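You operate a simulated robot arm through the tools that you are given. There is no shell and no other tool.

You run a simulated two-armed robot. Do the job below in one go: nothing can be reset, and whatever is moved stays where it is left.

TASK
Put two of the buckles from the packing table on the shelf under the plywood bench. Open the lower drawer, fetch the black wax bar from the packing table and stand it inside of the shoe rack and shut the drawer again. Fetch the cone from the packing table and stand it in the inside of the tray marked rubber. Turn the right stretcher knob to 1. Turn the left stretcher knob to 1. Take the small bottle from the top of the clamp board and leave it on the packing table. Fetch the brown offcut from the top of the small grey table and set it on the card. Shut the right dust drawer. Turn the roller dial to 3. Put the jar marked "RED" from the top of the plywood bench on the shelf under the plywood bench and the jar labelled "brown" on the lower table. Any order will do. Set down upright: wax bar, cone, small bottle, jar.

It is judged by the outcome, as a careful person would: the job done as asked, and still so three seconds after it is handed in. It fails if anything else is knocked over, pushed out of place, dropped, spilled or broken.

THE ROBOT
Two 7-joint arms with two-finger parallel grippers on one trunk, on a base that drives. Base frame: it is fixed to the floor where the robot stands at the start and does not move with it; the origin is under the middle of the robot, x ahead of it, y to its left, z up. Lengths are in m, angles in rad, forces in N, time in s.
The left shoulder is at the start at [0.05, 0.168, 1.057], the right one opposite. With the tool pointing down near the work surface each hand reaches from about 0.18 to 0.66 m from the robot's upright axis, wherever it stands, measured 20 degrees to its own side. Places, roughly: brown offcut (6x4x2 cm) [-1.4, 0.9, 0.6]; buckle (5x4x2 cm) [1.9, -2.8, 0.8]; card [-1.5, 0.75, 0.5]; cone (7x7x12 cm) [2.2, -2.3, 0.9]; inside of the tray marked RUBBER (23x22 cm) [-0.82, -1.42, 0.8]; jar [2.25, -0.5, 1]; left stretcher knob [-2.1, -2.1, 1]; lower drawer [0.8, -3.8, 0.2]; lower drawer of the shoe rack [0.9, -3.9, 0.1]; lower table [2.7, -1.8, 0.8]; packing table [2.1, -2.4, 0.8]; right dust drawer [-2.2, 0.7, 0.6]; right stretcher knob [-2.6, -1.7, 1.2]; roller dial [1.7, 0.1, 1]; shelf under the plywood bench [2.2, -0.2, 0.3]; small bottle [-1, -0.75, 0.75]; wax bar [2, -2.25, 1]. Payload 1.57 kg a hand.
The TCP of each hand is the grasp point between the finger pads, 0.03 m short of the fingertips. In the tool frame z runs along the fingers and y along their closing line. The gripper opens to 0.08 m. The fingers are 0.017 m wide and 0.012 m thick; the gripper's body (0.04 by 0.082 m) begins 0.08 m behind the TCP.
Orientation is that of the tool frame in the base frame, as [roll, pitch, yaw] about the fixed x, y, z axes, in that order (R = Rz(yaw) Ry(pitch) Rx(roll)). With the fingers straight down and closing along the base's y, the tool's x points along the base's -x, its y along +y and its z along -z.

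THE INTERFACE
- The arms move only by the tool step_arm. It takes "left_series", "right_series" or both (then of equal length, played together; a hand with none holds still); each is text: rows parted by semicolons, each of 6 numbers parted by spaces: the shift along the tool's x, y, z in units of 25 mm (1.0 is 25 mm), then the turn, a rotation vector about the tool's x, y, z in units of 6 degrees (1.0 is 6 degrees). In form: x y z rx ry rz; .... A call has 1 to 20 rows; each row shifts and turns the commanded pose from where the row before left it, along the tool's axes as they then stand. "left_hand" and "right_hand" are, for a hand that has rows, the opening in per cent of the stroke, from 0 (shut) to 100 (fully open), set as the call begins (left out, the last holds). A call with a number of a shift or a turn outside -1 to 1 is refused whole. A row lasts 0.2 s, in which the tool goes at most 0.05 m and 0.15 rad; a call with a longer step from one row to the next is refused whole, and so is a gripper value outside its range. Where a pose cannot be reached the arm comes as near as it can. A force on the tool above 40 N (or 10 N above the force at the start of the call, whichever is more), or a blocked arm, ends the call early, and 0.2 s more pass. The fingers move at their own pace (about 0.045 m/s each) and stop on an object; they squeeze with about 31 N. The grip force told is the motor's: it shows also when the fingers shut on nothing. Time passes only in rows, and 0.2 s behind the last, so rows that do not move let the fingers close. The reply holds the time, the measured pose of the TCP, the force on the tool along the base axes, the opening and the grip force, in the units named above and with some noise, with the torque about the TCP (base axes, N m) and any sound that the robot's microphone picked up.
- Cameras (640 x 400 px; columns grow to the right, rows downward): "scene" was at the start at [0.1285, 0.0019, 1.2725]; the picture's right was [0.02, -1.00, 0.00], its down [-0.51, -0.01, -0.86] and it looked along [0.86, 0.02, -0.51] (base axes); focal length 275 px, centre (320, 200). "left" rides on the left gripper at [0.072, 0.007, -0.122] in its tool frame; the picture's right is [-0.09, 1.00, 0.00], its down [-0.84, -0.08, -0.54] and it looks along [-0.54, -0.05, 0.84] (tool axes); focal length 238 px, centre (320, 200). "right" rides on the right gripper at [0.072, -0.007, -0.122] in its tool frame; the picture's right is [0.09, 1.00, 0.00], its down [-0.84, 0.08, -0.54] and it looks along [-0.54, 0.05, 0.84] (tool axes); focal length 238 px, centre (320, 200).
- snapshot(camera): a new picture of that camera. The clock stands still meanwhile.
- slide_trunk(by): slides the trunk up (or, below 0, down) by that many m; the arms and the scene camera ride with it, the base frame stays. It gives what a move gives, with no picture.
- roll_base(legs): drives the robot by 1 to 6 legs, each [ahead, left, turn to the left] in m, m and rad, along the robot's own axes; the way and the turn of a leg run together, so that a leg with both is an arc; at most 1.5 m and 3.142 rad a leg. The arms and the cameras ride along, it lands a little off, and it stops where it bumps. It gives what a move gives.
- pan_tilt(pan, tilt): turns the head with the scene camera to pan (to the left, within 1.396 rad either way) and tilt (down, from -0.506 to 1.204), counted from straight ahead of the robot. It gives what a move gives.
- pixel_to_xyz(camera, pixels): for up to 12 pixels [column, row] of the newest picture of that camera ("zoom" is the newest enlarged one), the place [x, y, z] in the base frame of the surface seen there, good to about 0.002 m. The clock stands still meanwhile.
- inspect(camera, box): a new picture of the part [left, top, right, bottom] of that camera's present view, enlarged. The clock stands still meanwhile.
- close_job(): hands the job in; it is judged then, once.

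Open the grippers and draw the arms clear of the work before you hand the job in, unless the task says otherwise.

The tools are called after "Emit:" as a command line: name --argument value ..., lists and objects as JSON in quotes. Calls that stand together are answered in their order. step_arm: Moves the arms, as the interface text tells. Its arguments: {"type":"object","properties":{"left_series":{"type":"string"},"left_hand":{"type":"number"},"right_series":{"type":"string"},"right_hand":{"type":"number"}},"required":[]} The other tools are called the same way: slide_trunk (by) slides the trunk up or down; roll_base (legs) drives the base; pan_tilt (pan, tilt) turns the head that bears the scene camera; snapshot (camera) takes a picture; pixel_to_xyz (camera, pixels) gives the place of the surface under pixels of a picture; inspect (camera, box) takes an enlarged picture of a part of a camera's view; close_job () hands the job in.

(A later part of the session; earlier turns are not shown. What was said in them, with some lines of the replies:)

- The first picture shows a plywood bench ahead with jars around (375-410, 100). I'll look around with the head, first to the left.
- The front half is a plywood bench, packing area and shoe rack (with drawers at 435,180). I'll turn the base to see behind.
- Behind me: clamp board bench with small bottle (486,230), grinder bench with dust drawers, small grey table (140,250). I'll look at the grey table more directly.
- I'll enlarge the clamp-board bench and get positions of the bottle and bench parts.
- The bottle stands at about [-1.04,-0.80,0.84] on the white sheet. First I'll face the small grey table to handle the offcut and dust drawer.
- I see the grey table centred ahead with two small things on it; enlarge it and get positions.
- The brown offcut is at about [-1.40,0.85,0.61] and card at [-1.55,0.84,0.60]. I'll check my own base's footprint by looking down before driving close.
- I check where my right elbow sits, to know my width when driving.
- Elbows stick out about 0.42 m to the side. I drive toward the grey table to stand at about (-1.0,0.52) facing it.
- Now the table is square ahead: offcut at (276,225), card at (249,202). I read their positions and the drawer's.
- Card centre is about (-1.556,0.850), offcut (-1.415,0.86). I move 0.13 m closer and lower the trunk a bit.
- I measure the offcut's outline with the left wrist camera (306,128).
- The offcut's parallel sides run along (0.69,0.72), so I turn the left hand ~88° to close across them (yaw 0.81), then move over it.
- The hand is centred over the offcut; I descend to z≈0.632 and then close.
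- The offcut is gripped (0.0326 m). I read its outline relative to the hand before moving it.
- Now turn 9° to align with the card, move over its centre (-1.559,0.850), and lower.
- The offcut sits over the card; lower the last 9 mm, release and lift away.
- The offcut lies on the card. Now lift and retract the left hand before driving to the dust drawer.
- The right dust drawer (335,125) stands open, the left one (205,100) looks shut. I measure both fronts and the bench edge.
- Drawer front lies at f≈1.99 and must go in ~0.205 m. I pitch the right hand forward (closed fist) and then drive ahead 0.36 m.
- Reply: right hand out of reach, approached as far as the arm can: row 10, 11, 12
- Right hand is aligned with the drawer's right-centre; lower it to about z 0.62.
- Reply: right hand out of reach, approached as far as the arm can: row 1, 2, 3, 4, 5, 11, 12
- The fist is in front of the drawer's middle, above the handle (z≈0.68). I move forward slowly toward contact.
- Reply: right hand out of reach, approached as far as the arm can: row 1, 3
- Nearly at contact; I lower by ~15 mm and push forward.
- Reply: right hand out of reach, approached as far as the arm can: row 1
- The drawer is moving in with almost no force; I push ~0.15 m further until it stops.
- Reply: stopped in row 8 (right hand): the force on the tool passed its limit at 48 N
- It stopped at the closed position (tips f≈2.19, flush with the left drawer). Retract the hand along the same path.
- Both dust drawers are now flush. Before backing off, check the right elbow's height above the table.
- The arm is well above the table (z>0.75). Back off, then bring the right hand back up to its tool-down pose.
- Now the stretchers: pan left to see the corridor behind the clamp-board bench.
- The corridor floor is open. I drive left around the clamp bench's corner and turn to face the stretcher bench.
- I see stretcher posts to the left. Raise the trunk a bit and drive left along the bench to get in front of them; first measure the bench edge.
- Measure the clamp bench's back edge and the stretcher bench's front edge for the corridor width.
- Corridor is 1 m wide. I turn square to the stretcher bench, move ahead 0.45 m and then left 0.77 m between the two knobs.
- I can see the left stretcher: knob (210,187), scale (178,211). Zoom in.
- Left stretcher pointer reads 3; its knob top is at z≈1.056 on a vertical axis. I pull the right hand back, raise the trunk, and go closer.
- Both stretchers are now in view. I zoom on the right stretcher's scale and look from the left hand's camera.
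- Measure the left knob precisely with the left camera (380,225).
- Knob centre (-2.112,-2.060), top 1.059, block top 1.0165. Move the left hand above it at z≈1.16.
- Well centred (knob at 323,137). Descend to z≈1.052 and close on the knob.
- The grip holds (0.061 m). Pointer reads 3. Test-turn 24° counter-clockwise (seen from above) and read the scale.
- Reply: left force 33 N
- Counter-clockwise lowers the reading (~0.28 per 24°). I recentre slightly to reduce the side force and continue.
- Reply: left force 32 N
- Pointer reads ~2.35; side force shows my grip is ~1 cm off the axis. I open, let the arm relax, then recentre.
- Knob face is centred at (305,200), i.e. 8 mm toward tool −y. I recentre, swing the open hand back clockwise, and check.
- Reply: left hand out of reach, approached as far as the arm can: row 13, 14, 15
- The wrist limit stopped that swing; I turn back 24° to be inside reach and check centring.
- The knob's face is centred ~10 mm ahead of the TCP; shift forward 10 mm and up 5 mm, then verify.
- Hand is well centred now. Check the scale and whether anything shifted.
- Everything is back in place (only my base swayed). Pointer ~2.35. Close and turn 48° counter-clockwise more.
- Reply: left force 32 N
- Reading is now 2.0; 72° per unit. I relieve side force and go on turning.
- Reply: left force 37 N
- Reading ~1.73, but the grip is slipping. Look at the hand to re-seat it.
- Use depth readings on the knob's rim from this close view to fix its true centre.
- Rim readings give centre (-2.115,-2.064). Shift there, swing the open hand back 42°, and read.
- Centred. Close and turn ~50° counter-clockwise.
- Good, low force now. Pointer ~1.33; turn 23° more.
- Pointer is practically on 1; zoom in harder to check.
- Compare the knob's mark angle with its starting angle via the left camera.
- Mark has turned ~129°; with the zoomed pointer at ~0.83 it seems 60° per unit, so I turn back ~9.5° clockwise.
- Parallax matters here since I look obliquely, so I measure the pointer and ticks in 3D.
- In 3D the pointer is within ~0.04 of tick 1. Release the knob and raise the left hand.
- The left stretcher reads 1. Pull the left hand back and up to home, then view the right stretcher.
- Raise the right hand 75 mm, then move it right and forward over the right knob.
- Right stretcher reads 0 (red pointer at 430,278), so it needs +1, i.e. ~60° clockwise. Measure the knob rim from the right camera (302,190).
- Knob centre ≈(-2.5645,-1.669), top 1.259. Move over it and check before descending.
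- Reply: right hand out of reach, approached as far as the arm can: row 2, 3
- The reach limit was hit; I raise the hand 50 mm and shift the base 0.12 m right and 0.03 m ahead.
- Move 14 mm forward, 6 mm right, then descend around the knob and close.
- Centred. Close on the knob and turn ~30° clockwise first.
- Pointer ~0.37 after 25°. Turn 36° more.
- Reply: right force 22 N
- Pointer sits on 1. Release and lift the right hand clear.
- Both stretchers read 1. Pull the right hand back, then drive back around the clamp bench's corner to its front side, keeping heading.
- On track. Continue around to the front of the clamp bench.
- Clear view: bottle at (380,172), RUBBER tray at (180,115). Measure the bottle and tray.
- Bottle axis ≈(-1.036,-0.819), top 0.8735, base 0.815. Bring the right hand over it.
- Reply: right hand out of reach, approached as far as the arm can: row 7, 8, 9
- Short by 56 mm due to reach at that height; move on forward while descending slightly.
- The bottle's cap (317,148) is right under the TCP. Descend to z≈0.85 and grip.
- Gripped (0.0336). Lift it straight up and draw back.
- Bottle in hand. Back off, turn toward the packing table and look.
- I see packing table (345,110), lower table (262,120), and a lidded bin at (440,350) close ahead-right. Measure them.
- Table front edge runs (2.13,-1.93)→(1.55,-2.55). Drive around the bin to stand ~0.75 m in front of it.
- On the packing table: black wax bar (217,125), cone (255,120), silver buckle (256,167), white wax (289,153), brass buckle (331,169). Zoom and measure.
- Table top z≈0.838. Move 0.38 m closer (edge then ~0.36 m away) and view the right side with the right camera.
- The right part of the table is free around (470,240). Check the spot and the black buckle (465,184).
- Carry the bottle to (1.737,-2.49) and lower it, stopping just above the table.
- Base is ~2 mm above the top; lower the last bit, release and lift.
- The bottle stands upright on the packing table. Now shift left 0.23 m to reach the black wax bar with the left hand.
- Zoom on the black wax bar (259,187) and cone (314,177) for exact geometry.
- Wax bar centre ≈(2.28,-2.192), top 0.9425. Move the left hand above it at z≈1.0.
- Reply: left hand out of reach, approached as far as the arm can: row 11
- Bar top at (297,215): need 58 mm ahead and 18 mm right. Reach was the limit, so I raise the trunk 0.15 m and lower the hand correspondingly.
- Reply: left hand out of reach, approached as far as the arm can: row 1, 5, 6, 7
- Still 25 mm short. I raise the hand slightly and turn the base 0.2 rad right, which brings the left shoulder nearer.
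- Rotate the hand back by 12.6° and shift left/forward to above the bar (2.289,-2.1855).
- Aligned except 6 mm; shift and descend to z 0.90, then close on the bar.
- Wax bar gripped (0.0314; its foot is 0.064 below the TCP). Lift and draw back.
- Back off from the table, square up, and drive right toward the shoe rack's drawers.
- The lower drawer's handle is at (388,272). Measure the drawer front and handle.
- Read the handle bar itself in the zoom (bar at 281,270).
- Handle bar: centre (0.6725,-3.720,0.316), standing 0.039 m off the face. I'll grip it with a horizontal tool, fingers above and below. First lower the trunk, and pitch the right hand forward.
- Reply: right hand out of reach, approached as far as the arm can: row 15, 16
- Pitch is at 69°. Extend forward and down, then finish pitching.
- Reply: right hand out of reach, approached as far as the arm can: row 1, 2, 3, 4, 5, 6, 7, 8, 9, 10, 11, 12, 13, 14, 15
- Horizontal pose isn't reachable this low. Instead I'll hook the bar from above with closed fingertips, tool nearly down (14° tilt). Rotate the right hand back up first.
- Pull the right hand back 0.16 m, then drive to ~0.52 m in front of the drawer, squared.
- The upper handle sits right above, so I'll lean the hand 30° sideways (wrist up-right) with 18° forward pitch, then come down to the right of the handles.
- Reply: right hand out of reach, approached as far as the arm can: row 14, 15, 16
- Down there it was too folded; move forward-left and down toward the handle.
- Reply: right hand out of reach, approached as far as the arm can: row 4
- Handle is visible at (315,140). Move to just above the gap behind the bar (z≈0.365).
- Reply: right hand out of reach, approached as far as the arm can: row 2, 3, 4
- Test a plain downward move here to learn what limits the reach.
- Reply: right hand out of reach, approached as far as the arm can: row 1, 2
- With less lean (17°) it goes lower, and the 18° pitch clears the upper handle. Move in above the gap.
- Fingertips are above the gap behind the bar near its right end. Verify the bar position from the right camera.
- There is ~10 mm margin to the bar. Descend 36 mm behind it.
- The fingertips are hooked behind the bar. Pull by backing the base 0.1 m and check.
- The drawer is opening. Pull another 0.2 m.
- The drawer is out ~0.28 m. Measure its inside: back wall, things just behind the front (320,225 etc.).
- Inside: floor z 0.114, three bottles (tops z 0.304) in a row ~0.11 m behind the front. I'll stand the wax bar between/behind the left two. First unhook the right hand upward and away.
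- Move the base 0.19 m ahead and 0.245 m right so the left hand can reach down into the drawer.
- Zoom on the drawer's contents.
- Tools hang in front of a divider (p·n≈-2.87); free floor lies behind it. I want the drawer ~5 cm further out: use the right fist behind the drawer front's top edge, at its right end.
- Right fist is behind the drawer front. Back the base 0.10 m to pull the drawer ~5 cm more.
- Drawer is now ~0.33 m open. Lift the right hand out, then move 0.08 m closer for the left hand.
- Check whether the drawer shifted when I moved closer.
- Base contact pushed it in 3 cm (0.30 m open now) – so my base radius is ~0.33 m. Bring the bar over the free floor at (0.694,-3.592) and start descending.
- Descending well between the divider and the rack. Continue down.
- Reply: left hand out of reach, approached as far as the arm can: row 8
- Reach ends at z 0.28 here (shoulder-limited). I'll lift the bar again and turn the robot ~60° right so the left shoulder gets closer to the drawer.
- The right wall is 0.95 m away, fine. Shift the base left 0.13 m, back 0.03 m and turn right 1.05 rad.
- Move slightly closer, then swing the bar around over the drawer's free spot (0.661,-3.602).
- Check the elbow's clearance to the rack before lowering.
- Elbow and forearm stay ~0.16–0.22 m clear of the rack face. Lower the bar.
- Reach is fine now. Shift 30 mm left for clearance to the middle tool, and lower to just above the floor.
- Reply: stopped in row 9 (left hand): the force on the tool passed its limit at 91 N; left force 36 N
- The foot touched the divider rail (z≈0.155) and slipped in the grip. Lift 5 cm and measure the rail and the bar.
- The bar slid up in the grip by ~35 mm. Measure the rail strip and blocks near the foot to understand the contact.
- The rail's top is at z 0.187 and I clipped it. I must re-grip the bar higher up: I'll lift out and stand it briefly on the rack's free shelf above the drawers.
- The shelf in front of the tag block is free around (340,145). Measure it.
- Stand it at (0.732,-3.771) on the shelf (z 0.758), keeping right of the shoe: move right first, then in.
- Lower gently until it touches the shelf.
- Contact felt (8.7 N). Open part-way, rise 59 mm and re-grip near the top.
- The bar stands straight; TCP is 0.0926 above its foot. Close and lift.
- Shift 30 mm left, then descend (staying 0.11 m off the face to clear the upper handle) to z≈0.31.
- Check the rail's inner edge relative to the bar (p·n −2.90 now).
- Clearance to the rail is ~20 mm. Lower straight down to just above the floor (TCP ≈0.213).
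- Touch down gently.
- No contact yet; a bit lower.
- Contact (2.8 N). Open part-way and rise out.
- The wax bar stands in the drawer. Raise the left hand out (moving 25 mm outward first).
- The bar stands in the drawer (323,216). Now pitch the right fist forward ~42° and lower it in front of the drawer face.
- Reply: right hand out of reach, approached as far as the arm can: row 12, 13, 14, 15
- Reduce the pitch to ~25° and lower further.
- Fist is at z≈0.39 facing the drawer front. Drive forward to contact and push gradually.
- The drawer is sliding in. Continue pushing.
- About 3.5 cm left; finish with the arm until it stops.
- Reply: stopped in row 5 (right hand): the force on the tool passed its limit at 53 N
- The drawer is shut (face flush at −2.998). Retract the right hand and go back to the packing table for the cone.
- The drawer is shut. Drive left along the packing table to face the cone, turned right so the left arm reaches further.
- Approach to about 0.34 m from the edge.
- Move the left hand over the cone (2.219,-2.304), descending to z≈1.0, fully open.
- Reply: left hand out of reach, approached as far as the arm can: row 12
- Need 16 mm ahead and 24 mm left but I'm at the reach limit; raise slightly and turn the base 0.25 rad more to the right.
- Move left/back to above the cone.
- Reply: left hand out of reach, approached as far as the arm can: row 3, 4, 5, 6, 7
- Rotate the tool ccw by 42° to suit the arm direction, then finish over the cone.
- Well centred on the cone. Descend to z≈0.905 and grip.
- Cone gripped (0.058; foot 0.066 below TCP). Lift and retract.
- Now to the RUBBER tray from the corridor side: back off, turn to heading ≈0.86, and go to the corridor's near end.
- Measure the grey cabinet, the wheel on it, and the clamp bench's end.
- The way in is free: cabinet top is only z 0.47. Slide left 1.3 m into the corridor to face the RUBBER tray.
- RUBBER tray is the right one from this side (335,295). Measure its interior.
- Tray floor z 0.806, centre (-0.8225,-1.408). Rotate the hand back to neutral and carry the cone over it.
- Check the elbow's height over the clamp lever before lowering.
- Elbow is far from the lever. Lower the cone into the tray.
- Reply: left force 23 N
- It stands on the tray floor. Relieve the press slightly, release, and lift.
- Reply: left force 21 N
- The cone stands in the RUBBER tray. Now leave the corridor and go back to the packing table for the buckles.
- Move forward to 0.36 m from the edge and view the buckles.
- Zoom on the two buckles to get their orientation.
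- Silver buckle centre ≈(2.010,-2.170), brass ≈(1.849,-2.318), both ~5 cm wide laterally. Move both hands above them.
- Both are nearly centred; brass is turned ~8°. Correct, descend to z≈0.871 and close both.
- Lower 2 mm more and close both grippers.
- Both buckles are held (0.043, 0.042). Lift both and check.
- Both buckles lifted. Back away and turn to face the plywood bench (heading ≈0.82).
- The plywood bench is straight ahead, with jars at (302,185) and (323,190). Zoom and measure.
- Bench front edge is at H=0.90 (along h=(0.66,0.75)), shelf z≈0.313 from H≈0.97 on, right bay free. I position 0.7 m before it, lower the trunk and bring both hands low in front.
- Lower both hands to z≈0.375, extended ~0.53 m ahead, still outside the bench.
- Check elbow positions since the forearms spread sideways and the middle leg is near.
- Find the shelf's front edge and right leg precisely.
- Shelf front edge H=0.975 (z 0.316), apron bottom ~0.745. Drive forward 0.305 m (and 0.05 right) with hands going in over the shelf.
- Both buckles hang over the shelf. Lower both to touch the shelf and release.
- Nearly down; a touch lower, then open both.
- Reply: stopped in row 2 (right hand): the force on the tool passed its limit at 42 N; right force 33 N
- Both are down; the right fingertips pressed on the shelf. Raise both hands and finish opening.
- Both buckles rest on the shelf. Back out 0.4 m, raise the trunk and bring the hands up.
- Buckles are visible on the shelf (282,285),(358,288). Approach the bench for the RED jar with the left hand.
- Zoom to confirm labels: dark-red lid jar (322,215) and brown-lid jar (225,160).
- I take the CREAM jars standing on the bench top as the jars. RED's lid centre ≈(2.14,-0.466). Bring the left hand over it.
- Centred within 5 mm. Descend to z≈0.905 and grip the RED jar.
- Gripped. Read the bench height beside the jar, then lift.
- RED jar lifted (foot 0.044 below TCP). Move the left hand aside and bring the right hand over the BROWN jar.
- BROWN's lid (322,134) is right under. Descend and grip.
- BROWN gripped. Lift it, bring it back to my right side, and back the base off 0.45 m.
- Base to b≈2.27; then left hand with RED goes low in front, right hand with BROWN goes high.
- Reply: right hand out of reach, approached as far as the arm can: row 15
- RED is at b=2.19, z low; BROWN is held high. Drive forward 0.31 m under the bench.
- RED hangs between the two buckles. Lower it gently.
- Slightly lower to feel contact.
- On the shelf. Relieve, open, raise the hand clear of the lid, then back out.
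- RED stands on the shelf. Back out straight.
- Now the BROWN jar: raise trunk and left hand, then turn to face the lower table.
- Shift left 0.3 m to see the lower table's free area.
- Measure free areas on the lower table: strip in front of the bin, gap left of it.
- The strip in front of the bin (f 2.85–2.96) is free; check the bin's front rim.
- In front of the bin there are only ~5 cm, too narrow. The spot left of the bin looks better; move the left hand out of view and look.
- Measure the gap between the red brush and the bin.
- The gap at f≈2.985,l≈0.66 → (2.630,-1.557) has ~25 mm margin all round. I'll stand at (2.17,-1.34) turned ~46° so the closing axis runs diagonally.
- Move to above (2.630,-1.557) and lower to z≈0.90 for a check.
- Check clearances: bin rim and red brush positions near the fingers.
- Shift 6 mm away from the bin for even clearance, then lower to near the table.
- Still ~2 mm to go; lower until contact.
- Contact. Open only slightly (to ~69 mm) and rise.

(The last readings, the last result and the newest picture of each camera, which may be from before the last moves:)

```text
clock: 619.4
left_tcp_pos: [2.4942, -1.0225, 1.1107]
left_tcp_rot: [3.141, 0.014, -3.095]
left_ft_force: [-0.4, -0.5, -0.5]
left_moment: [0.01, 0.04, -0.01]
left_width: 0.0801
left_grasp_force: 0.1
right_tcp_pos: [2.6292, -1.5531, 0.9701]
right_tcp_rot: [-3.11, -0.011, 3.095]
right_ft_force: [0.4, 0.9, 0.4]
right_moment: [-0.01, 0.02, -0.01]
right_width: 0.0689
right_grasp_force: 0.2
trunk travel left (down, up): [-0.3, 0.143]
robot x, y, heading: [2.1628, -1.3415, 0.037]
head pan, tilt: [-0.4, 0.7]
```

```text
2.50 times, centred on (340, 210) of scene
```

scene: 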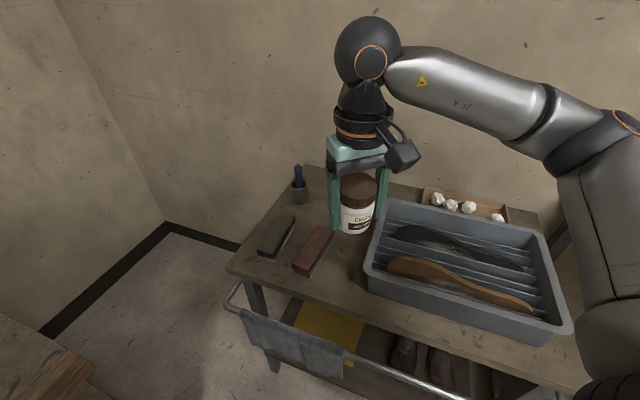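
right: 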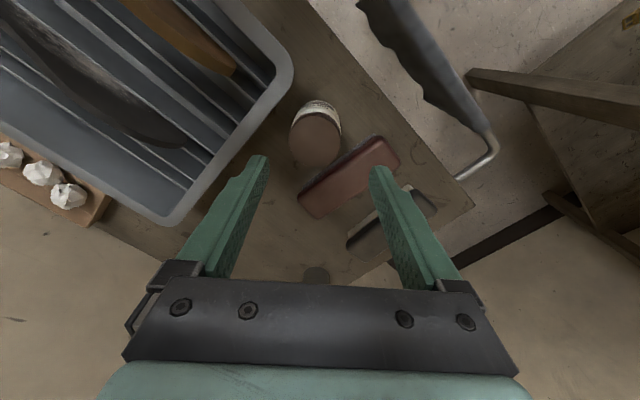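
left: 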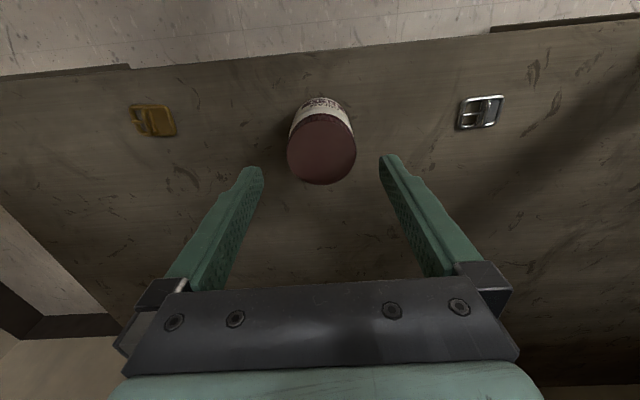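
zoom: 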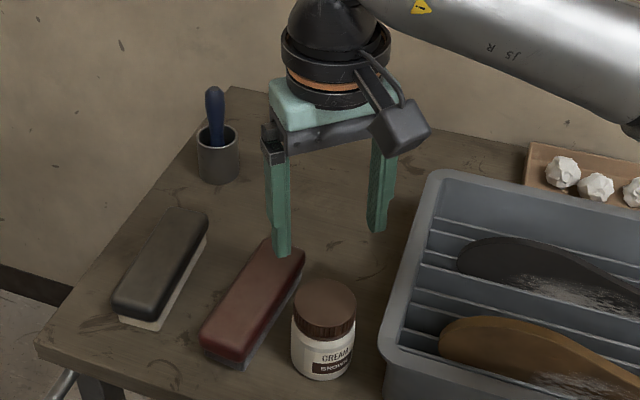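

The BROWN jar stands between brush and bin without touching. Last: the roller dial. Raise the right hand, back off and drive to the bench's left part.

Emit:
step_arm --right_series "0 0 -1 0 0 0;0 0 -1 0 0 0;0 0 -1 0 0 0;0 0 -1 0 0 0;1 0 0 0 0 0;1 0 0 0 0 0;1 0 0 0 0 0" --right_hand 100

Emit:
roll_base --legs '[[-0.8, 0.0, 0], [0, 0, 0.81], [0.462, 0.686, 0]]'

Emit:
pan_tilt --pan 0.0 --tilt 0.5

Emit:
snapshot --camera "scene"

```text
clock: 621.0
left_tcp_pos: [2.4937, -1.023, 1.1126]
left_tcp_rot: [-3.141, 0.014, -3.094]
left_ft_force: [-0.7, -0.1, 0.4]
left_moment: [0.03, 0.01, 0.01]
left_width: 0.0801
left_grasp_force: 0.0
right_tcp_pos: [2.5559, -1.5459, 1.073]
right_tcp_rot: [-3.111, -0.007, 3.095]
right_ft_force: [-0.2, -0.2, 0.4]
right_moment: [-0.01, 0.02, 0.0]
right_width: 0.0801
right_grasp_force: 0.1
trunk travel left (down, up): [-0.3, 0.143]
robot x, y, heading: [2.1613, -1.3415, 0.04]
head pan, tilt: [-0.4, 0.7]
```

```text
clock: 633.5
left_tcp_pos: [1.1685, -0.0889, 1.113]
left_tcp_rot: [-3.141, 0.014, -2.304]
left_ft_force: [-0.1, -0.1, -0.4]
left_moment: [0.03, 0.02, -0.02]
left_width: 0.0798
left_grasp_force: 0.1
right_tcp_pos: [1.5847, -0.4128, 1.073]
right_tcp_rot: [-3.109, -0.012, -2.395]
right_ft_force: [-0.3, -0.9, 0.3]
right_moment: [0.01, -0.03, 0.03]
right_width: 0.0801
right_grasp_force: 0.1
trunk travel left (down, up): [-0.3, 0.143]
robot x, y, heading: [1.1657, -0.5534, 0.834]
head pan, tilt: [-0.4, 0.7]
```

```text
clock: 634.4
left_tcp_pos: [1.1684, -0.0892, 1.1117]
left_tcp_rot: [-3.142, 0.013, -2.305]
left_ft_force: [0.3, -0.3, 1.0]
left_moment: [0.01, 0.01, -0.02]
left_width: 0.0801
left_grasp_force: 0.1
right_tcp_pos: [1.5853, -0.4124, 1.0718]
right_tcp_rot: [-3.111, -0.011, -2.395]
right_ft_force: [0.0, -0.3, 0.0]
right_moment: [0.0, 0.0, 0.0]
right_width: 0.0799
right_grasp_force: 0.1
trunk travel left (down, up): [-0.3, 0.143]
robot x, y, heading: [1.164, -0.5505, 0.834]
head pan, tilt: [0.0, 0.499]
```

```text
taken
```

scene: 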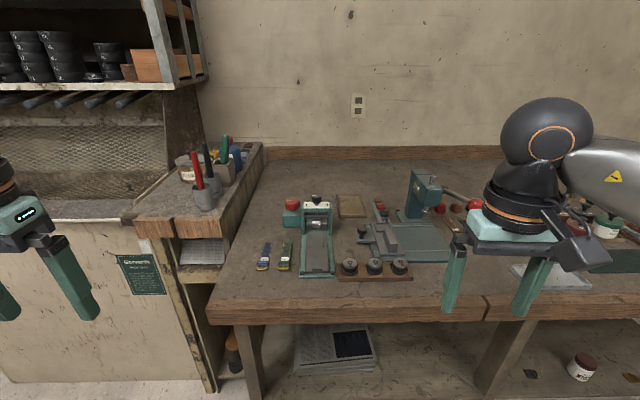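

The small teal roller machine is at (317,225) with a black dial on top (317,199). Zoom in.

Emit:
inspect --camera "scene" --box '[270, 180, 350, 240]'

Emit:
pixel_to_xyz --camera "zoom" --pixels '[[375, 140], [375, 165], [340, 200], [420, 200], [160, 190], [375, 230], [280, 220], [480, 220]]'

```text
6.67 times, centred on (310, 210) of scene
```

zoom: 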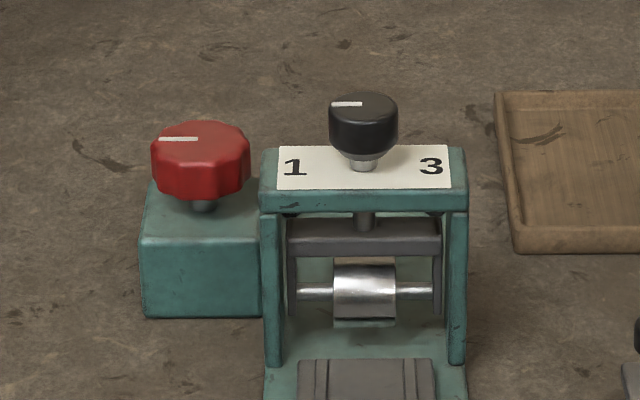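

```text
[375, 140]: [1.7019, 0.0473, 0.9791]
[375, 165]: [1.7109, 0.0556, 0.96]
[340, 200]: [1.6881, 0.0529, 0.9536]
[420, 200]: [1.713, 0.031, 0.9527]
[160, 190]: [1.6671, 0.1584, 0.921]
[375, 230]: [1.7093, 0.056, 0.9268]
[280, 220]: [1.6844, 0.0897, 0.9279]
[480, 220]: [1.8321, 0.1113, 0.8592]
```

The dial mark points to "1"; 3 is opposite, so ~180° clockwise. Check the stand/panel left of the bench before approaching.

Emit:
pixel_to_xyz --camera "scene" --pixels '[[213, 385], [150, 300], [60, 380], [255, 380], [225, 310], [160, 235], [250, 160], [420, 275]]'

```text
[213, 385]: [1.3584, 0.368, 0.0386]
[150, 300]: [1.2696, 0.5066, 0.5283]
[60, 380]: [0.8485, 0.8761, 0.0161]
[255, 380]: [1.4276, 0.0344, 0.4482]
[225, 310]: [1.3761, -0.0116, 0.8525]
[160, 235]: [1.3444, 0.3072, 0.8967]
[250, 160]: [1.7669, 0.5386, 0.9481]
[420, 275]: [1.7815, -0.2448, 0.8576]
```

Pull the left hand back and approach so the right hand can reach the dial.

Emit:
step_arm --left_series "1 0 0 0 0 0;1 0 0 0 0 0;1 -0.5 0 0 0 0;1 -0.5 0 0 0 0;1 -0.5 0 0 0 0"

Emit:
roll_base --legs '[[0.245, 0.0875, 0.016]]'

Emit:
pan_tilt --pan -0.1 --tilt 0.7

Emit:
snapshot --camera "scene"

Emit:
snapshot --camera "right"

```text
clock: 635.6
left_tcp_pos: [1.115, -0.2055, 1.1107]
left_tcp_rot: [-3.14, 0.012, -2.301]
left_ft_force: [0.0, 0.2, 1.1]
left_moment: [0.0, 0.01, 0.01]
left_width: 0.08
left_grasp_force: 0.0
right_tcp_pos: [1.5846, -0.413, 1.0723]
right_tcp_rot: [-3.109, -0.01, -2.394]
right_ft_force: [0.1, -0.1, 0.8]
right_moment: [0.02, 0.0, -0.03]
right_width: 0.08
right_grasp_force: 0.1
trunk travel left (down, up): [-0.3, 0.143]
robot x, y, heading: [1.1644, -0.5507, 0.831]
head pan, tilt: [0.0, 0.499]
```

```text
clock: 637.5
left_tcp_pos: [1.2102, 0.0343, 1.1103]
left_tcp_rot: [3.14, 0.013, -2.294]
left_ft_force: [-0.5, -0.7, 0.5]
left_moment: [-0.02, 0.0, -0.01]
left_width: 0.0801
left_grasp_force: 0.0
right_tcp_pos: [1.682, -0.1691, 1.0712]
right_tcp_rot: [-3.11, -0.01, -2.385]
right_ft_force: [-0.9, -0.3, 0.2]
right_moment: [0.0, 0.01, 0.0]
right_width: 0.08
right_grasp_force: 0.1
trunk travel left (down, up): [-0.3, 0.143]
robot x, y, heading: [1.262, -0.3115, 0.843]
head pan, tilt: [0.0, 0.499]
```

```text
clock: 638.2
left_tcp_pos: [1.2094, 0.0332, 1.1103]
left_tcp_rot: [-3.141, 0.014, -2.294]
left_ft_force: [0.4, 0.4, -0.3]
left_moment: [-0.01, -0.01, 0.03]
left_width: 0.0801
left_grasp_force: 0.0
right_tcp_pos: [1.6825, -0.1693, 1.0719]
right_tcp_rot: [-3.11, -0.01, -2.387]
right_ft_force: [-0.7, 0.3, 0.0]
right_moment: [0.01, 0.0, -0.04]
right_width: 0.0801
right_grasp_force: 0.1
trunk travel left (down, up): [-0.3, 0.143]
robot x, y, heading: [1.2645, -0.314, 0.845]
head pan, tilt: [-0.099, 0.7]
```

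```text
taken
```

scene: 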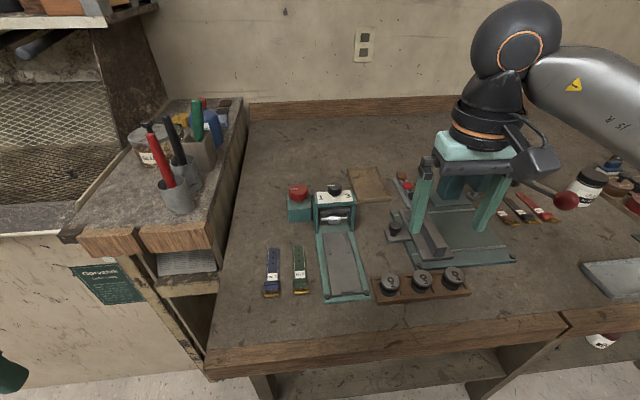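

```text
taken
```

right: 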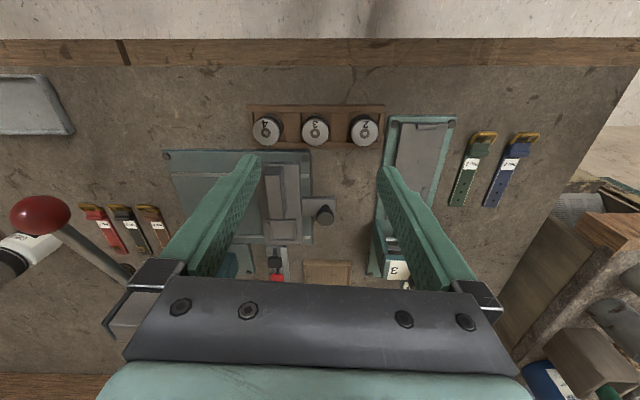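

Zoom on the dial for a precise centre, then move the right hand above it.

Emit:
inspect --camera "scene" --box '[280, 170, 370, 240]'

Emit:
pixel_to_xyz --camera "zoom" --pixels '[[380, 110], [400, 120], [385, 135], [360, 120], [330, 165], [440, 165], [385, 105], [385, 170]]'

Emit:
step_arm --right_series "-0.89 0.73 0 0 0 0;-0.89 0.73 0 0 0 0;-0.89 0.73 0 0 0 0;-0.89 0.73 0 0 0 0;-0.89 0.73 0 0 0 0;-0.89 0.73 0 0 0 0;-0.89 0.73 0 0 0 0;-0.89 0.73 0 0 0 0" --right_hand 100

Emit:
snapshot --camera "right"

```text
5.71 times, centred on (325, 205) of scene
```

zoom: 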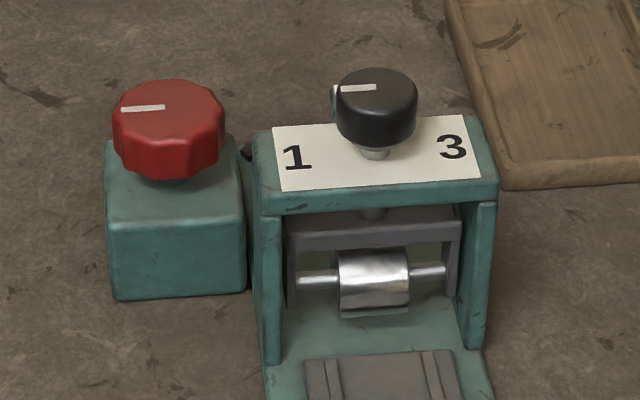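

```text
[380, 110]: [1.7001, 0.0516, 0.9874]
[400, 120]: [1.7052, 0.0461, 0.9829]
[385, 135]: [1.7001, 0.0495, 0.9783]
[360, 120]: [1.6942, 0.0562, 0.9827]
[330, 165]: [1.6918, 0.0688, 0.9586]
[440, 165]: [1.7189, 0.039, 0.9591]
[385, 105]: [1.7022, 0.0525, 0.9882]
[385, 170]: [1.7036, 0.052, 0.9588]
```

```text
clock: 640.0
left_tcp_pos: [1.2088, 0.0331, 1.11]
left_tcp_rot: [3.141, 0.012, -2.292]
left_ft_force: [0.5, -0.7, 0.0]
left_moment: [0.02, -0.04, -0.03]
left_width: 0.0798
left_grasp_force: 0.1
right_tcp_pos: [1.711, 0.0591, 1.0658]
right_tcp_rot: [-3.108, -0.008, -2.384]
right_ft_force: [0.8, -0.3, 0.2]
right_moment: [0.01, 0.02, 0.01]
right_width: 0.08
right_grasp_force: 0.1
trunk travel left (down, up): [-0.3, 0.143]
robot x, y, heading: [1.2632, -0.3141, 0.844]
head pan, tilt: [-0.099, 0.7]
```

```text
taken
```

right: 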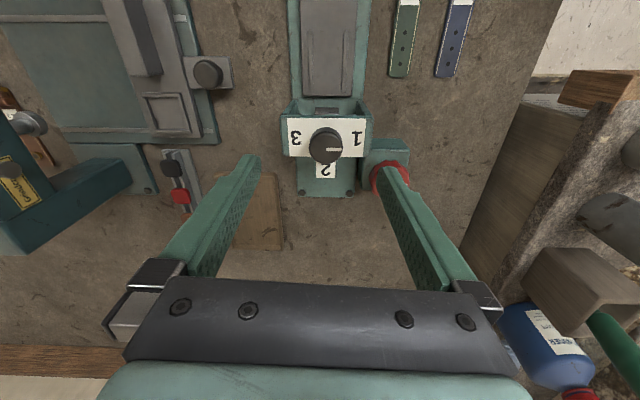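

All three numbers are visible: 1 left, 2 away, 3 right; the mark points to 1. Check the red knob's height and dial/plate heights from this camera.

Emit:
pixel_to_xyz --camera "right" --pixels '[[388, 178], [325, 147], [310, 147], [341, 147], [325, 162], [325, 132], [325, 172], [300, 130], [350, 130]]'

Emit:
inspect --camera "right" --box '[265, 90, 425, 210]'

```text
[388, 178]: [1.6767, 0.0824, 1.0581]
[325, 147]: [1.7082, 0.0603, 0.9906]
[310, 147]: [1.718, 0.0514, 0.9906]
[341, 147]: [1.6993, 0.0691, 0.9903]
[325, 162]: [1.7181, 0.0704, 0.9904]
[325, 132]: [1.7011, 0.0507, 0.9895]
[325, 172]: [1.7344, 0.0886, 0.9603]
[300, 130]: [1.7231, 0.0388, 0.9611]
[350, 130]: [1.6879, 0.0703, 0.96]
```

```text
3.33 times, centred on (345, 150) of right
```

zoom: 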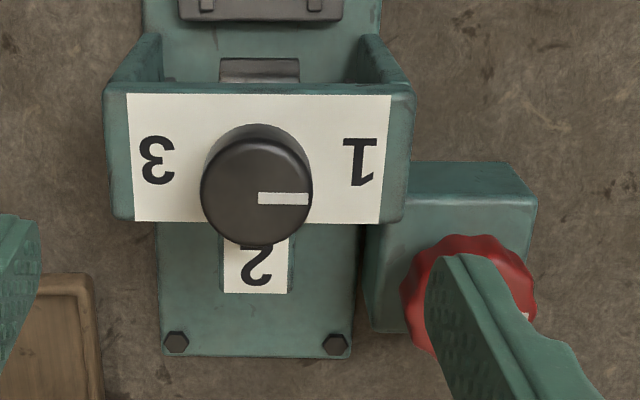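

Dial centre (1.709,0.0605), top 0.9905, plate 0.9605. Check the red knob's top height from the head camera.

Emit:
snapshot --camera "scene"

Emit:
pixel_to_xyz --camera "scene" --pixels '[[297, 188], [295, 192], [302, 190], [299, 196], [291, 190]]'

```text
taken
```

scene: 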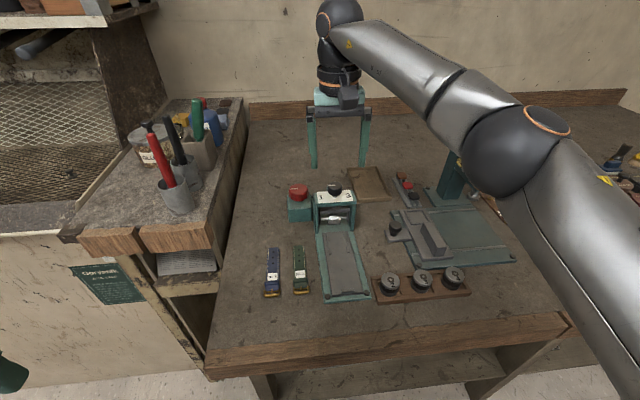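

```text
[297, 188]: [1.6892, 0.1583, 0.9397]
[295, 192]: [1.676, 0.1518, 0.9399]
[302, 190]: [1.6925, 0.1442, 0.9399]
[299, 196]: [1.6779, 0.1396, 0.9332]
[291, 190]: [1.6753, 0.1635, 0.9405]
```

Red knob top is only 0.94 and 9 cm away—no conflict. Descend around the dial and grip.

Emit:
step_arm --right_series "0 0.12 0.8 0 0 0;0 0 0.9 0 0 0;0 0 0.9 0 0 0;0 0 0.2 0 0 0" --right_hand 100

Emit:
snapshot --camera "right"

Emit:
pixel_to_xyz --camera "right" --pixels '[[320, 200], [300, 200], [342, 200], [320, 220], [320, 180]]'

```text
clock: 641.0
left_tcp_pos: [1.2096, 0.0332, 1.1105]
left_tcp_rot: [3.141, 0.011, -2.292]
left_ft_force: [-0.7, 0.3, 0.0]
left_moment: [0.02, -0.01, 0.03]
left_width: 0.0797
left_grasp_force: 0.1
right_tcp_pos: [1.7117, 0.0572, 0.9954]
right_tcp_rot: [-3.109, -0.008, -2.387]
right_ft_force: [0.6, 0.2, 0.4]
right_moment: [0.02, -0.01, -0.04]
right_width: 0.08
right_grasp_force: 0.0
trunk travel left (down, up): [-0.3, 0.143]
robot x, y, heading: [1.2643, -0.3104, 0.834]
head pan, tilt: [-0.099, 0.7]
```

```text
taken
```

right: 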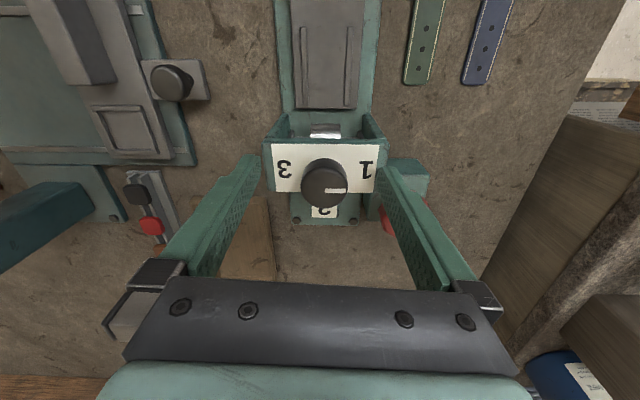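

```text
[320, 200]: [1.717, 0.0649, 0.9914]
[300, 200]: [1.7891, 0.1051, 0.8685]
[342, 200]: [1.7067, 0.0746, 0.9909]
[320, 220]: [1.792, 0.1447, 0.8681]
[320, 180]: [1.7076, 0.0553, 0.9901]
```

Centred. Close and turn 60° clockwise.

Emit:
step_arm --right_series "0 0.06 0 0 0 0;0 0 0 0 0 0;0 0 0 0 0 0;0 0 0 0 0 0;0 0 0 0 0 0;0 0 0 0 0 0" --right_hand 0

Emit:
step_arm --right_series "0 0 0 0 0 0.8;0 0 0 0 0 0.8;0 0 0 0 0 0.8;0 0 0 0 0 0.8;0 0 0 0 0 0.8;0 0 0 0 0 0.8;0 0 0 0 0 0.8;0 0 0 0 0 0.8;0 0 0 0 0 0.8;0 0 0 0 0 0.8;0 0 0 0 0 0"

Emit:
snapshot --camera "right"

Emit:
inspect --camera "scene" --box '[280, 160, 380, 240]'

```text
clock: 642.4
left_tcp_pos: [1.2095, 0.0342, 1.1103]
left_tcp_rot: [3.141, 0.012, -2.294]
left_ft_force: [-0.2, -0.4, 0.9]
left_moment: [0.01, -0.02, 0.01]
left_width: 0.0799
left_grasp_force: 0.1
right_tcp_pos: [1.7083, 0.0606, 0.995]
right_tcp_rot: [-3.11, -0.009, -2.385]
right_ft_force: [-4.6, 5.7, -2.2]
right_moment: [0.47, -0.13, 0.05]
right_width: 0.0294
right_grasp_force: 39.4
trunk travel left (down, up): [-0.3, 0.143]
robot x, y, heading: [1.262, -0.3131, 0.844]
head pan, tilt: [-0.099, 0.7]
```

```text
clock: 644.8
left_tcp_pos: [1.2091, 0.0353, 1.1092]
left_tcp_rot: [-3.139, 0.009, -2.295]
left_ft_force: [-0.7, 0.5, -0.9]
left_moment: [-0.03, -0.02, 0.01]
left_width: 0.0801
left_grasp_force: 0.1
right_tcp_pos: [1.7081, 0.0633, 0.9961]
right_tcp_rot: [-3.116, 0.018, 3.061]
right_ft_force: [-7.2, 14.5, -2.5]
right_moment: [0.49, 0.96, 0.07]
right_width: 0.0292
right_grasp_force: 39.3
trunk travel left (down, up): [-0.3, 0.143]
robot x, y, heading: [1.2631, -0.3101, 0.836]
head pan, tilt: [-0.099, 0.7]
```

```text
taken
```

right: 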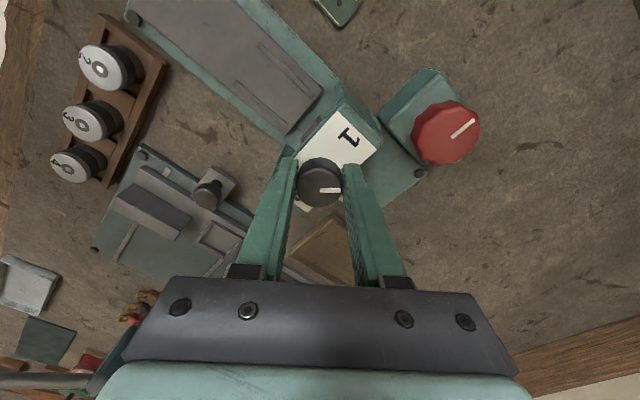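

```text
5.00 times, centred on (330, 200) of scene
```

zoom: 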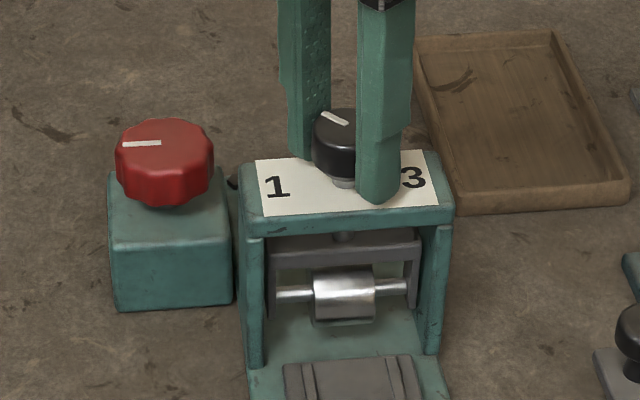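

The dial follows (mark now between 1 and 2). Continue 42° more clockwise.

Emit:
step_arm --right_series "0 0 0 0 0 0.8;0 0 0 0 0 0.8;0 0 0 0 0 0.8;0 0 0 0 0 0.8;0 0 0 0 0 0.8;0 0 0 0 0 0.8;0 0 0 0 0 0.8;0 0 0 0 0 0.8;0 0 0 0 0 0"

Emit:
inspect --camera "scene" --box '[280, 160, 380, 240]'

```text
clock: 646.8
left_tcp_pos: [1.2095, 0.0364, 1.1092]
left_tcp_rot: [-3.139, 0.01, -2.292]
left_ft_force: [0.1, -0.1, 0.1]
left_moment: [0.0, -0.02, -0.02]
left_width: 0.0802
left_grasp_force: 0.0
right_tcp_pos: [1.7088, 0.0626, 0.9956]
right_tcp_rot: [-3.134, 0.029, 2.388]
right_ft_force: [-4.1, 21.0, 0.0]
right_moment: [0.53, 0.3, -0.02]
right_width: 0.0292
right_grasp_force: 38.9
trunk travel left (down, up): [-0.3, 0.143]
robot x, y, heading: [1.2629, -0.3136, 0.841]
head pan, tilt: [-0.099, 0.7]
```

```text
5.00 times, centred on (330, 200) of scene
```

zoom: 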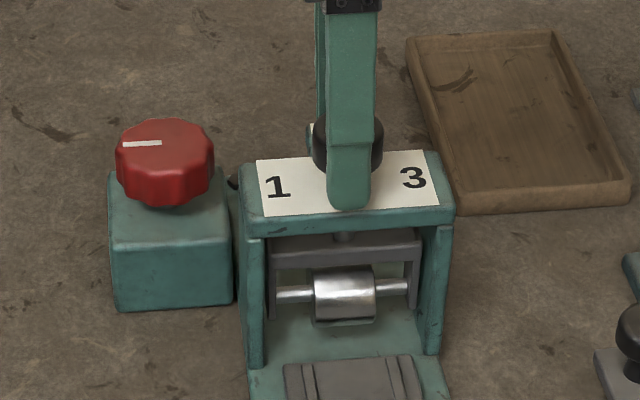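

At ~87°, i.e. about "2". Open, swing back 84°, and check the mark.

Emit:
step_arm --right_series "0 0 0 0 0 0;0 0 0 0 0 0;0 0 0 0 0 0;0 0 0 0 0 -1;0 0 0 0 0 -1;0 0 0 0 0 -1;0 0 0 0 0 -1;0 0 0 0 0 -1;0 0 0 0 0 -1;0 0 0 0 0 -1;0 0 0 0 0 -1;0 0 0 0 0 -1;0 0 0 0 0 -1;0 0 0 0 0 -1;0 0 0 0 0 -1;0 0 0 0 0 -1;0 0 0 0 0 -1" --right_hand 100

Emit:
snapshot --camera "right"

```text
clock: 650.4
left_tcp_pos: [1.2092, 0.0346, 1.1104]
left_tcp_rot: [-3.141, 0.012, -2.292]
left_ft_force: [0.1, -0.5, 0.9]
left_moment: [-0.02, 0.0, -0.02]
left_width: 0.0801
left_grasp_force: 0.0
right_tcp_pos: [1.7079, 0.0601, 0.9968]
right_tcp_rot: [-3.111, -0.008, -2.427]
right_ft_force: [-0.1, 0.0, -0.7]
right_moment: [-0.03, 0.0, -0.01]
right_width: 0.0798
right_grasp_force: 0.1
trunk travel left (down, up): [-0.3, 0.143]
robot x, y, heading: [1.2651, -0.3117, 0.842]
head pan, tilt: [-0.099, 0.7]
```

```text
taken
```

right: 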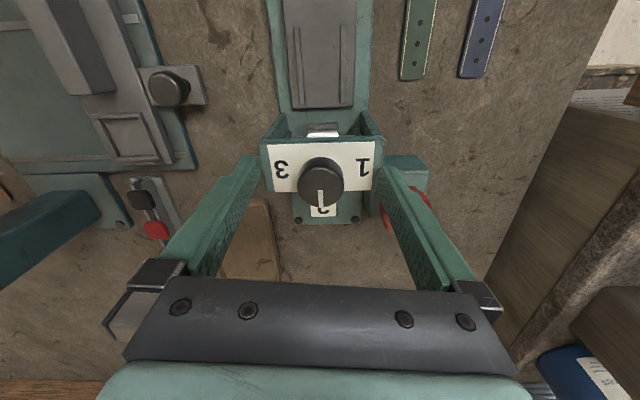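

Mark points to 2. Grip again and turn 90° more clockwise.

Emit:
step_arm --right_series "0 0.05 0 0 0 0;0 0 0 0 0 0;0 0 0 0 0 0;0 0 0 0 0 0;0 0 0 0 0 0;0 0 0 0 0 0" --right_hand 0

Emit:
step_arm --right_series "0 0 0 0 0 0.8;0 0 0 0 0 0.8;0 0 0 0 0 0.8;0 0 0 0 0 0.8;0 0 0 0 0 0.8;0 0 0 0 0 0.8;0 0 0 0 0 0.8;0 0 0 0 0 0.8;0 0 0 0 0 0.8;0 0 0 0 0 0.8;0 0 0 0 0 0.8;0 0 0 0 0 0.8;0 0 0 0 0 0.8;0 0 0 0 0 0.8;0 0 0 0 0 0.8;0 0 0 0 0 0.8;0 0 0 0 0 0.8;0 0 0 0 0 0.8;0 0 0 0 0 0.8;0 0 0 0 0 0"

Emit:
step_arm --right_series "0 0 0 0 0 0;0 0 0 0 0 0;0 0 0 0 0 0;0 0 -1 0 0 0;0 0 -1 0 0 0;0 0 -1 0 0 0;0 0 0 0 0 -1;0 0 0 0 0 -1;0 0 0 0 0 -1;0 0 0 0 0 -1;0 0 0 0 0 -1;0 0 0 0 0 -1;0 0 0 0 0 -1;0 0 0 0 0 -1;0 0 0 0 0 -1;0 0 0 0 0 -1;0 0 0 0 0 -1;0 0 0 0 0 -1;0 0 0 0 0 -1;0 0 0 0 0 -1" --right_hand 100

Emit:
inspect --camera "right" --box '[245, 80, 405, 200]'

```text
clock: 651.8
left_tcp_pos: [1.2082, 0.0336, 1.1103]
left_tcp_rot: [-3.141, 0.013, -2.294]
left_ft_force: [0.6, -0.8, -0.1]
left_moment: [-0.01, 0.01, 0.0]
left_width: 0.0799
left_grasp_force: 0.1
right_tcp_pos: [1.7091, 0.0602, 0.9961]
right_tcp_rot: [-3.109, -0.008, -2.428]
right_ft_force: [2.2, -2.3, 0.0]
right_moment: [-0.12, -0.07, -0.04]
right_width: 0.0297
right_grasp_force: 39.2
trunk travel left (down, up): [-0.3, 0.143]
robot x, y, heading: [1.2606, -0.3117, 0.838]
head pan, tilt: [-0.099, 0.7]
```

```text
clock: 656.0
left_tcp_pos: [1.2103, 0.0351, 1.1097]
left_tcp_rot: [-3.141, 0.012, -2.294]
left_ft_force: [-0.1, -0.5, -0.6]
left_moment: [-0.01, -0.01, 0.0]
left_width: 0.0801
left_grasp_force: 0.0
right_tcp_pos: [1.709, 0.0633, 0.9955]
right_tcp_rot: [-3.137, 0.03, 2.265]
right_ft_force: [5.9, 11.8, -0.8]
right_moment: [0.83, 0.16, 0.29]
right_width: 0.0291
right_grasp_force: 38.7
trunk travel left (down, up): [-0.3, 0.143]
robot x, y, heading: [1.2628, -0.3105, 0.844]
head pan, tilt: [-0.099, 0.7]
```

```text
clock: 660.2
left_tcp_pos: [1.2089, 0.0334, 1.1107]
left_tcp_rot: [-3.141, 0.012, -2.294]
left_ft_force: [0.0, -0.9, -0.5]
left_moment: [0.02, 0.01, 0.04]
left_width: 0.0802
left_grasp_force: 0.1
right_tcp_pos: [1.707, 0.063, 1.0705]
right_tcp_rot: [-3.108, -0.003, -2.552]
right_ft_force: [0.8, 0.0, 0.6]
right_moment: [-0.03, -0.02, 0.02]
right_width: 0.0802
right_grasp_force: 0.1
trunk travel left (down, up): [-0.3, 0.143]
robot x, y, heading: [1.266, -0.308, 0.839]
head pan, tilt: [-0.099, 0.7]
```

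```text
3.33 times, centred on (325, 140) of right
```

zoom: 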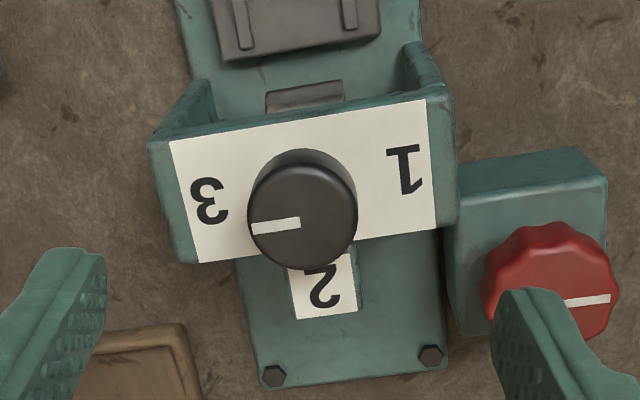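

The dial's mark now points to 3, parallel to the plate. Withdraw the right hand upward and back, and back the base away for a final look.

Emit:
step_arm --right_series "0 0 -1 0 0 0;0 0 -1 0 0 0;1 0 0 0 0 0;1 0 0 0 0 0;1 0 0 0 0 0;1 0 0 0 0 0;1 0 0 0 0 0;1 0 0 0 0 0;1 0 0 0 0 0"

Emit:
roll_base --legs '[[-0.5, 0, 0]]'

Emit:
pan_tilt --pan -0.2 --tilt 0.5

Emit:
snapshot --camera "scene"

Emit:
inspect --camera "scene" --box '[320, 140, 440, 220]'

```text
clock: 662.2
left_tcp_pos: [1.2089, 0.0336, 1.1108]
left_tcp_rot: [3.141, 0.012, -2.294]
left_ft_force: [0.3, -0.2, 0.8]
left_moment: [0.02, -0.04, -0.02]
left_width: 0.0801
left_grasp_force: 0.1
right_tcp_pos: [1.5587, -0.0363, 1.119]
right_tcp_rot: [-3.108, -0.004, -2.555]
right_ft_force: [1.1, 0.4, 0.6]
right_moment: [0.0, -0.01, 0.0]
right_width: 0.0798
right_grasp_force: 0.0
right hand out of reach, approached as far as the arm can: row 2
trunk travel left (down, up): [-0.3, 0.143]
robot x, y, heading: [1.2618, -0.3139, 0.84]
head pan, tilt: [-0.099, 0.7]
```

```text
clock: 665.1
left_tcp_pos: [0.8839, -0.3303, 1.1119]
left_tcp_rot: [-3.141, 0.012, -2.294]
left_ft_force: [-0.7, 0.0, -0.3]
left_moment: [-0.01, -0.01, 0.01]
left_width: 0.0797
left_grasp_force: 0.0
right_tcp_pos: [1.2327, -0.3997, 1.1196]
right_tcp_rot: [-3.107, -0.002, -2.554]
right_ft_force: [-0.2, 0.5, 0.0]
right_moment: [0.02, -0.04, -0.03]
right_width: 0.08
right_grasp_force: 0.1
trunk travel left (down, up): [-0.3, 0.143]
robot x, y, heading: [0.9406, -0.6752, 0.84]
head pan, tilt: [-0.099, 0.7]
```

```text
clock: 665.8
left_tcp_pos: [0.8839, -0.3298, 1.1114]
left_tcp_rot: [3.141, 0.013, -2.295]
left_ft_force: [0.2, -0.2, 0.6]
left_moment: [0.01, -0.01, 0.0]
left_width: 0.0799
left_grasp_force: 0.1
right_tcp_pos: [1.2332, -0.3988, 1.1188]
right_tcp_rot: [-3.108, -0.006, -2.554]
right_ft_force: [0.3, 0.1, -0.9]
right_moment: [0.03, -0.01, -0.03]
right_width: 0.0801
right_grasp_force: 0.0
trunk travel left (down, up): [-0.3, 0.143]
robot x, y, heading: [0.9402, -0.676, 0.841]
head pan, tilt: [-0.201, 0.499]
```

```text
taken
```

scene: 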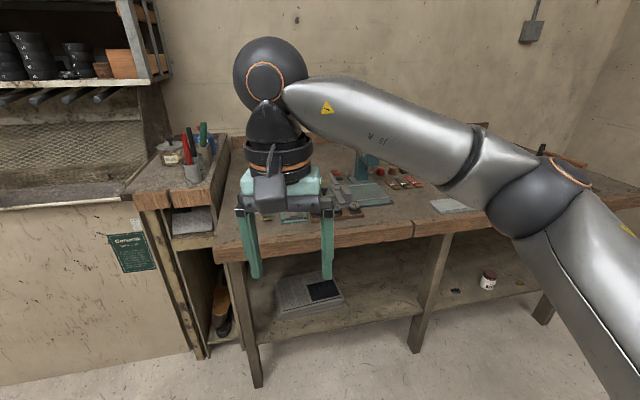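

```text
5.00 times, centred on (380, 180) of scene
```

zoom: 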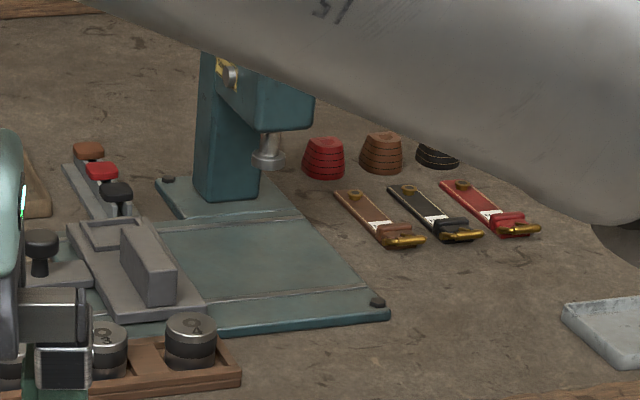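

Everything is in place: jars, buckles, cone, wax bar, bottle, offcut, drawers, knobs and dial done; grippers are open and arms clear. Hand the job in.

Emit:
close_job

```text
The job is handed in.
```

I did every item on the list and handed the job in. I haven't been told how it was judged.

| Task | Result |
|---|---|
| Two buckles | The silver and brass ones are on the shelf under the plywood bench. |
| Black wax bar | It stands on the floor of the lower shoe-rack drawer, and the drawer is shut flush. |
| Cone | It stands in the RUBBER tray. |
| Right stretcher knob | Pointer on 1. |
| Left stretcher knob | I measured the pointer at about 1.04. |
| Small bottle | It stands upright on the packing table. |
| Brown offcut | It lies on the card. |
| Right dust drawer | Shut, level with the left one. |
| Roller dial | Mark points at 3. |
| RED jar | It stands on the shelf under the plywood bench, between the two buckles. |
| Brown jar | It stands on the lower table, between the red brush and the bin. |

- **Which jars:** Two sets of containers on the bench carry RED and BROWN labels. I moved the white CREAM jars, not the small knob-lidded pots in the rack.
- **Wax bar:** It hit a rail inside the drawer on the first try and slid up in the gripper. I gripped it again on the rack shelf and set it down. It was upright before I pushed the drawer shut, and I did not open the drawer again to check.
- **Left stretcher:** The first grips on its knob were off-centre and pushed on it sideways. The stretcher was back in its place afterwards.

Both grippers are open and the arms are clear of the work.
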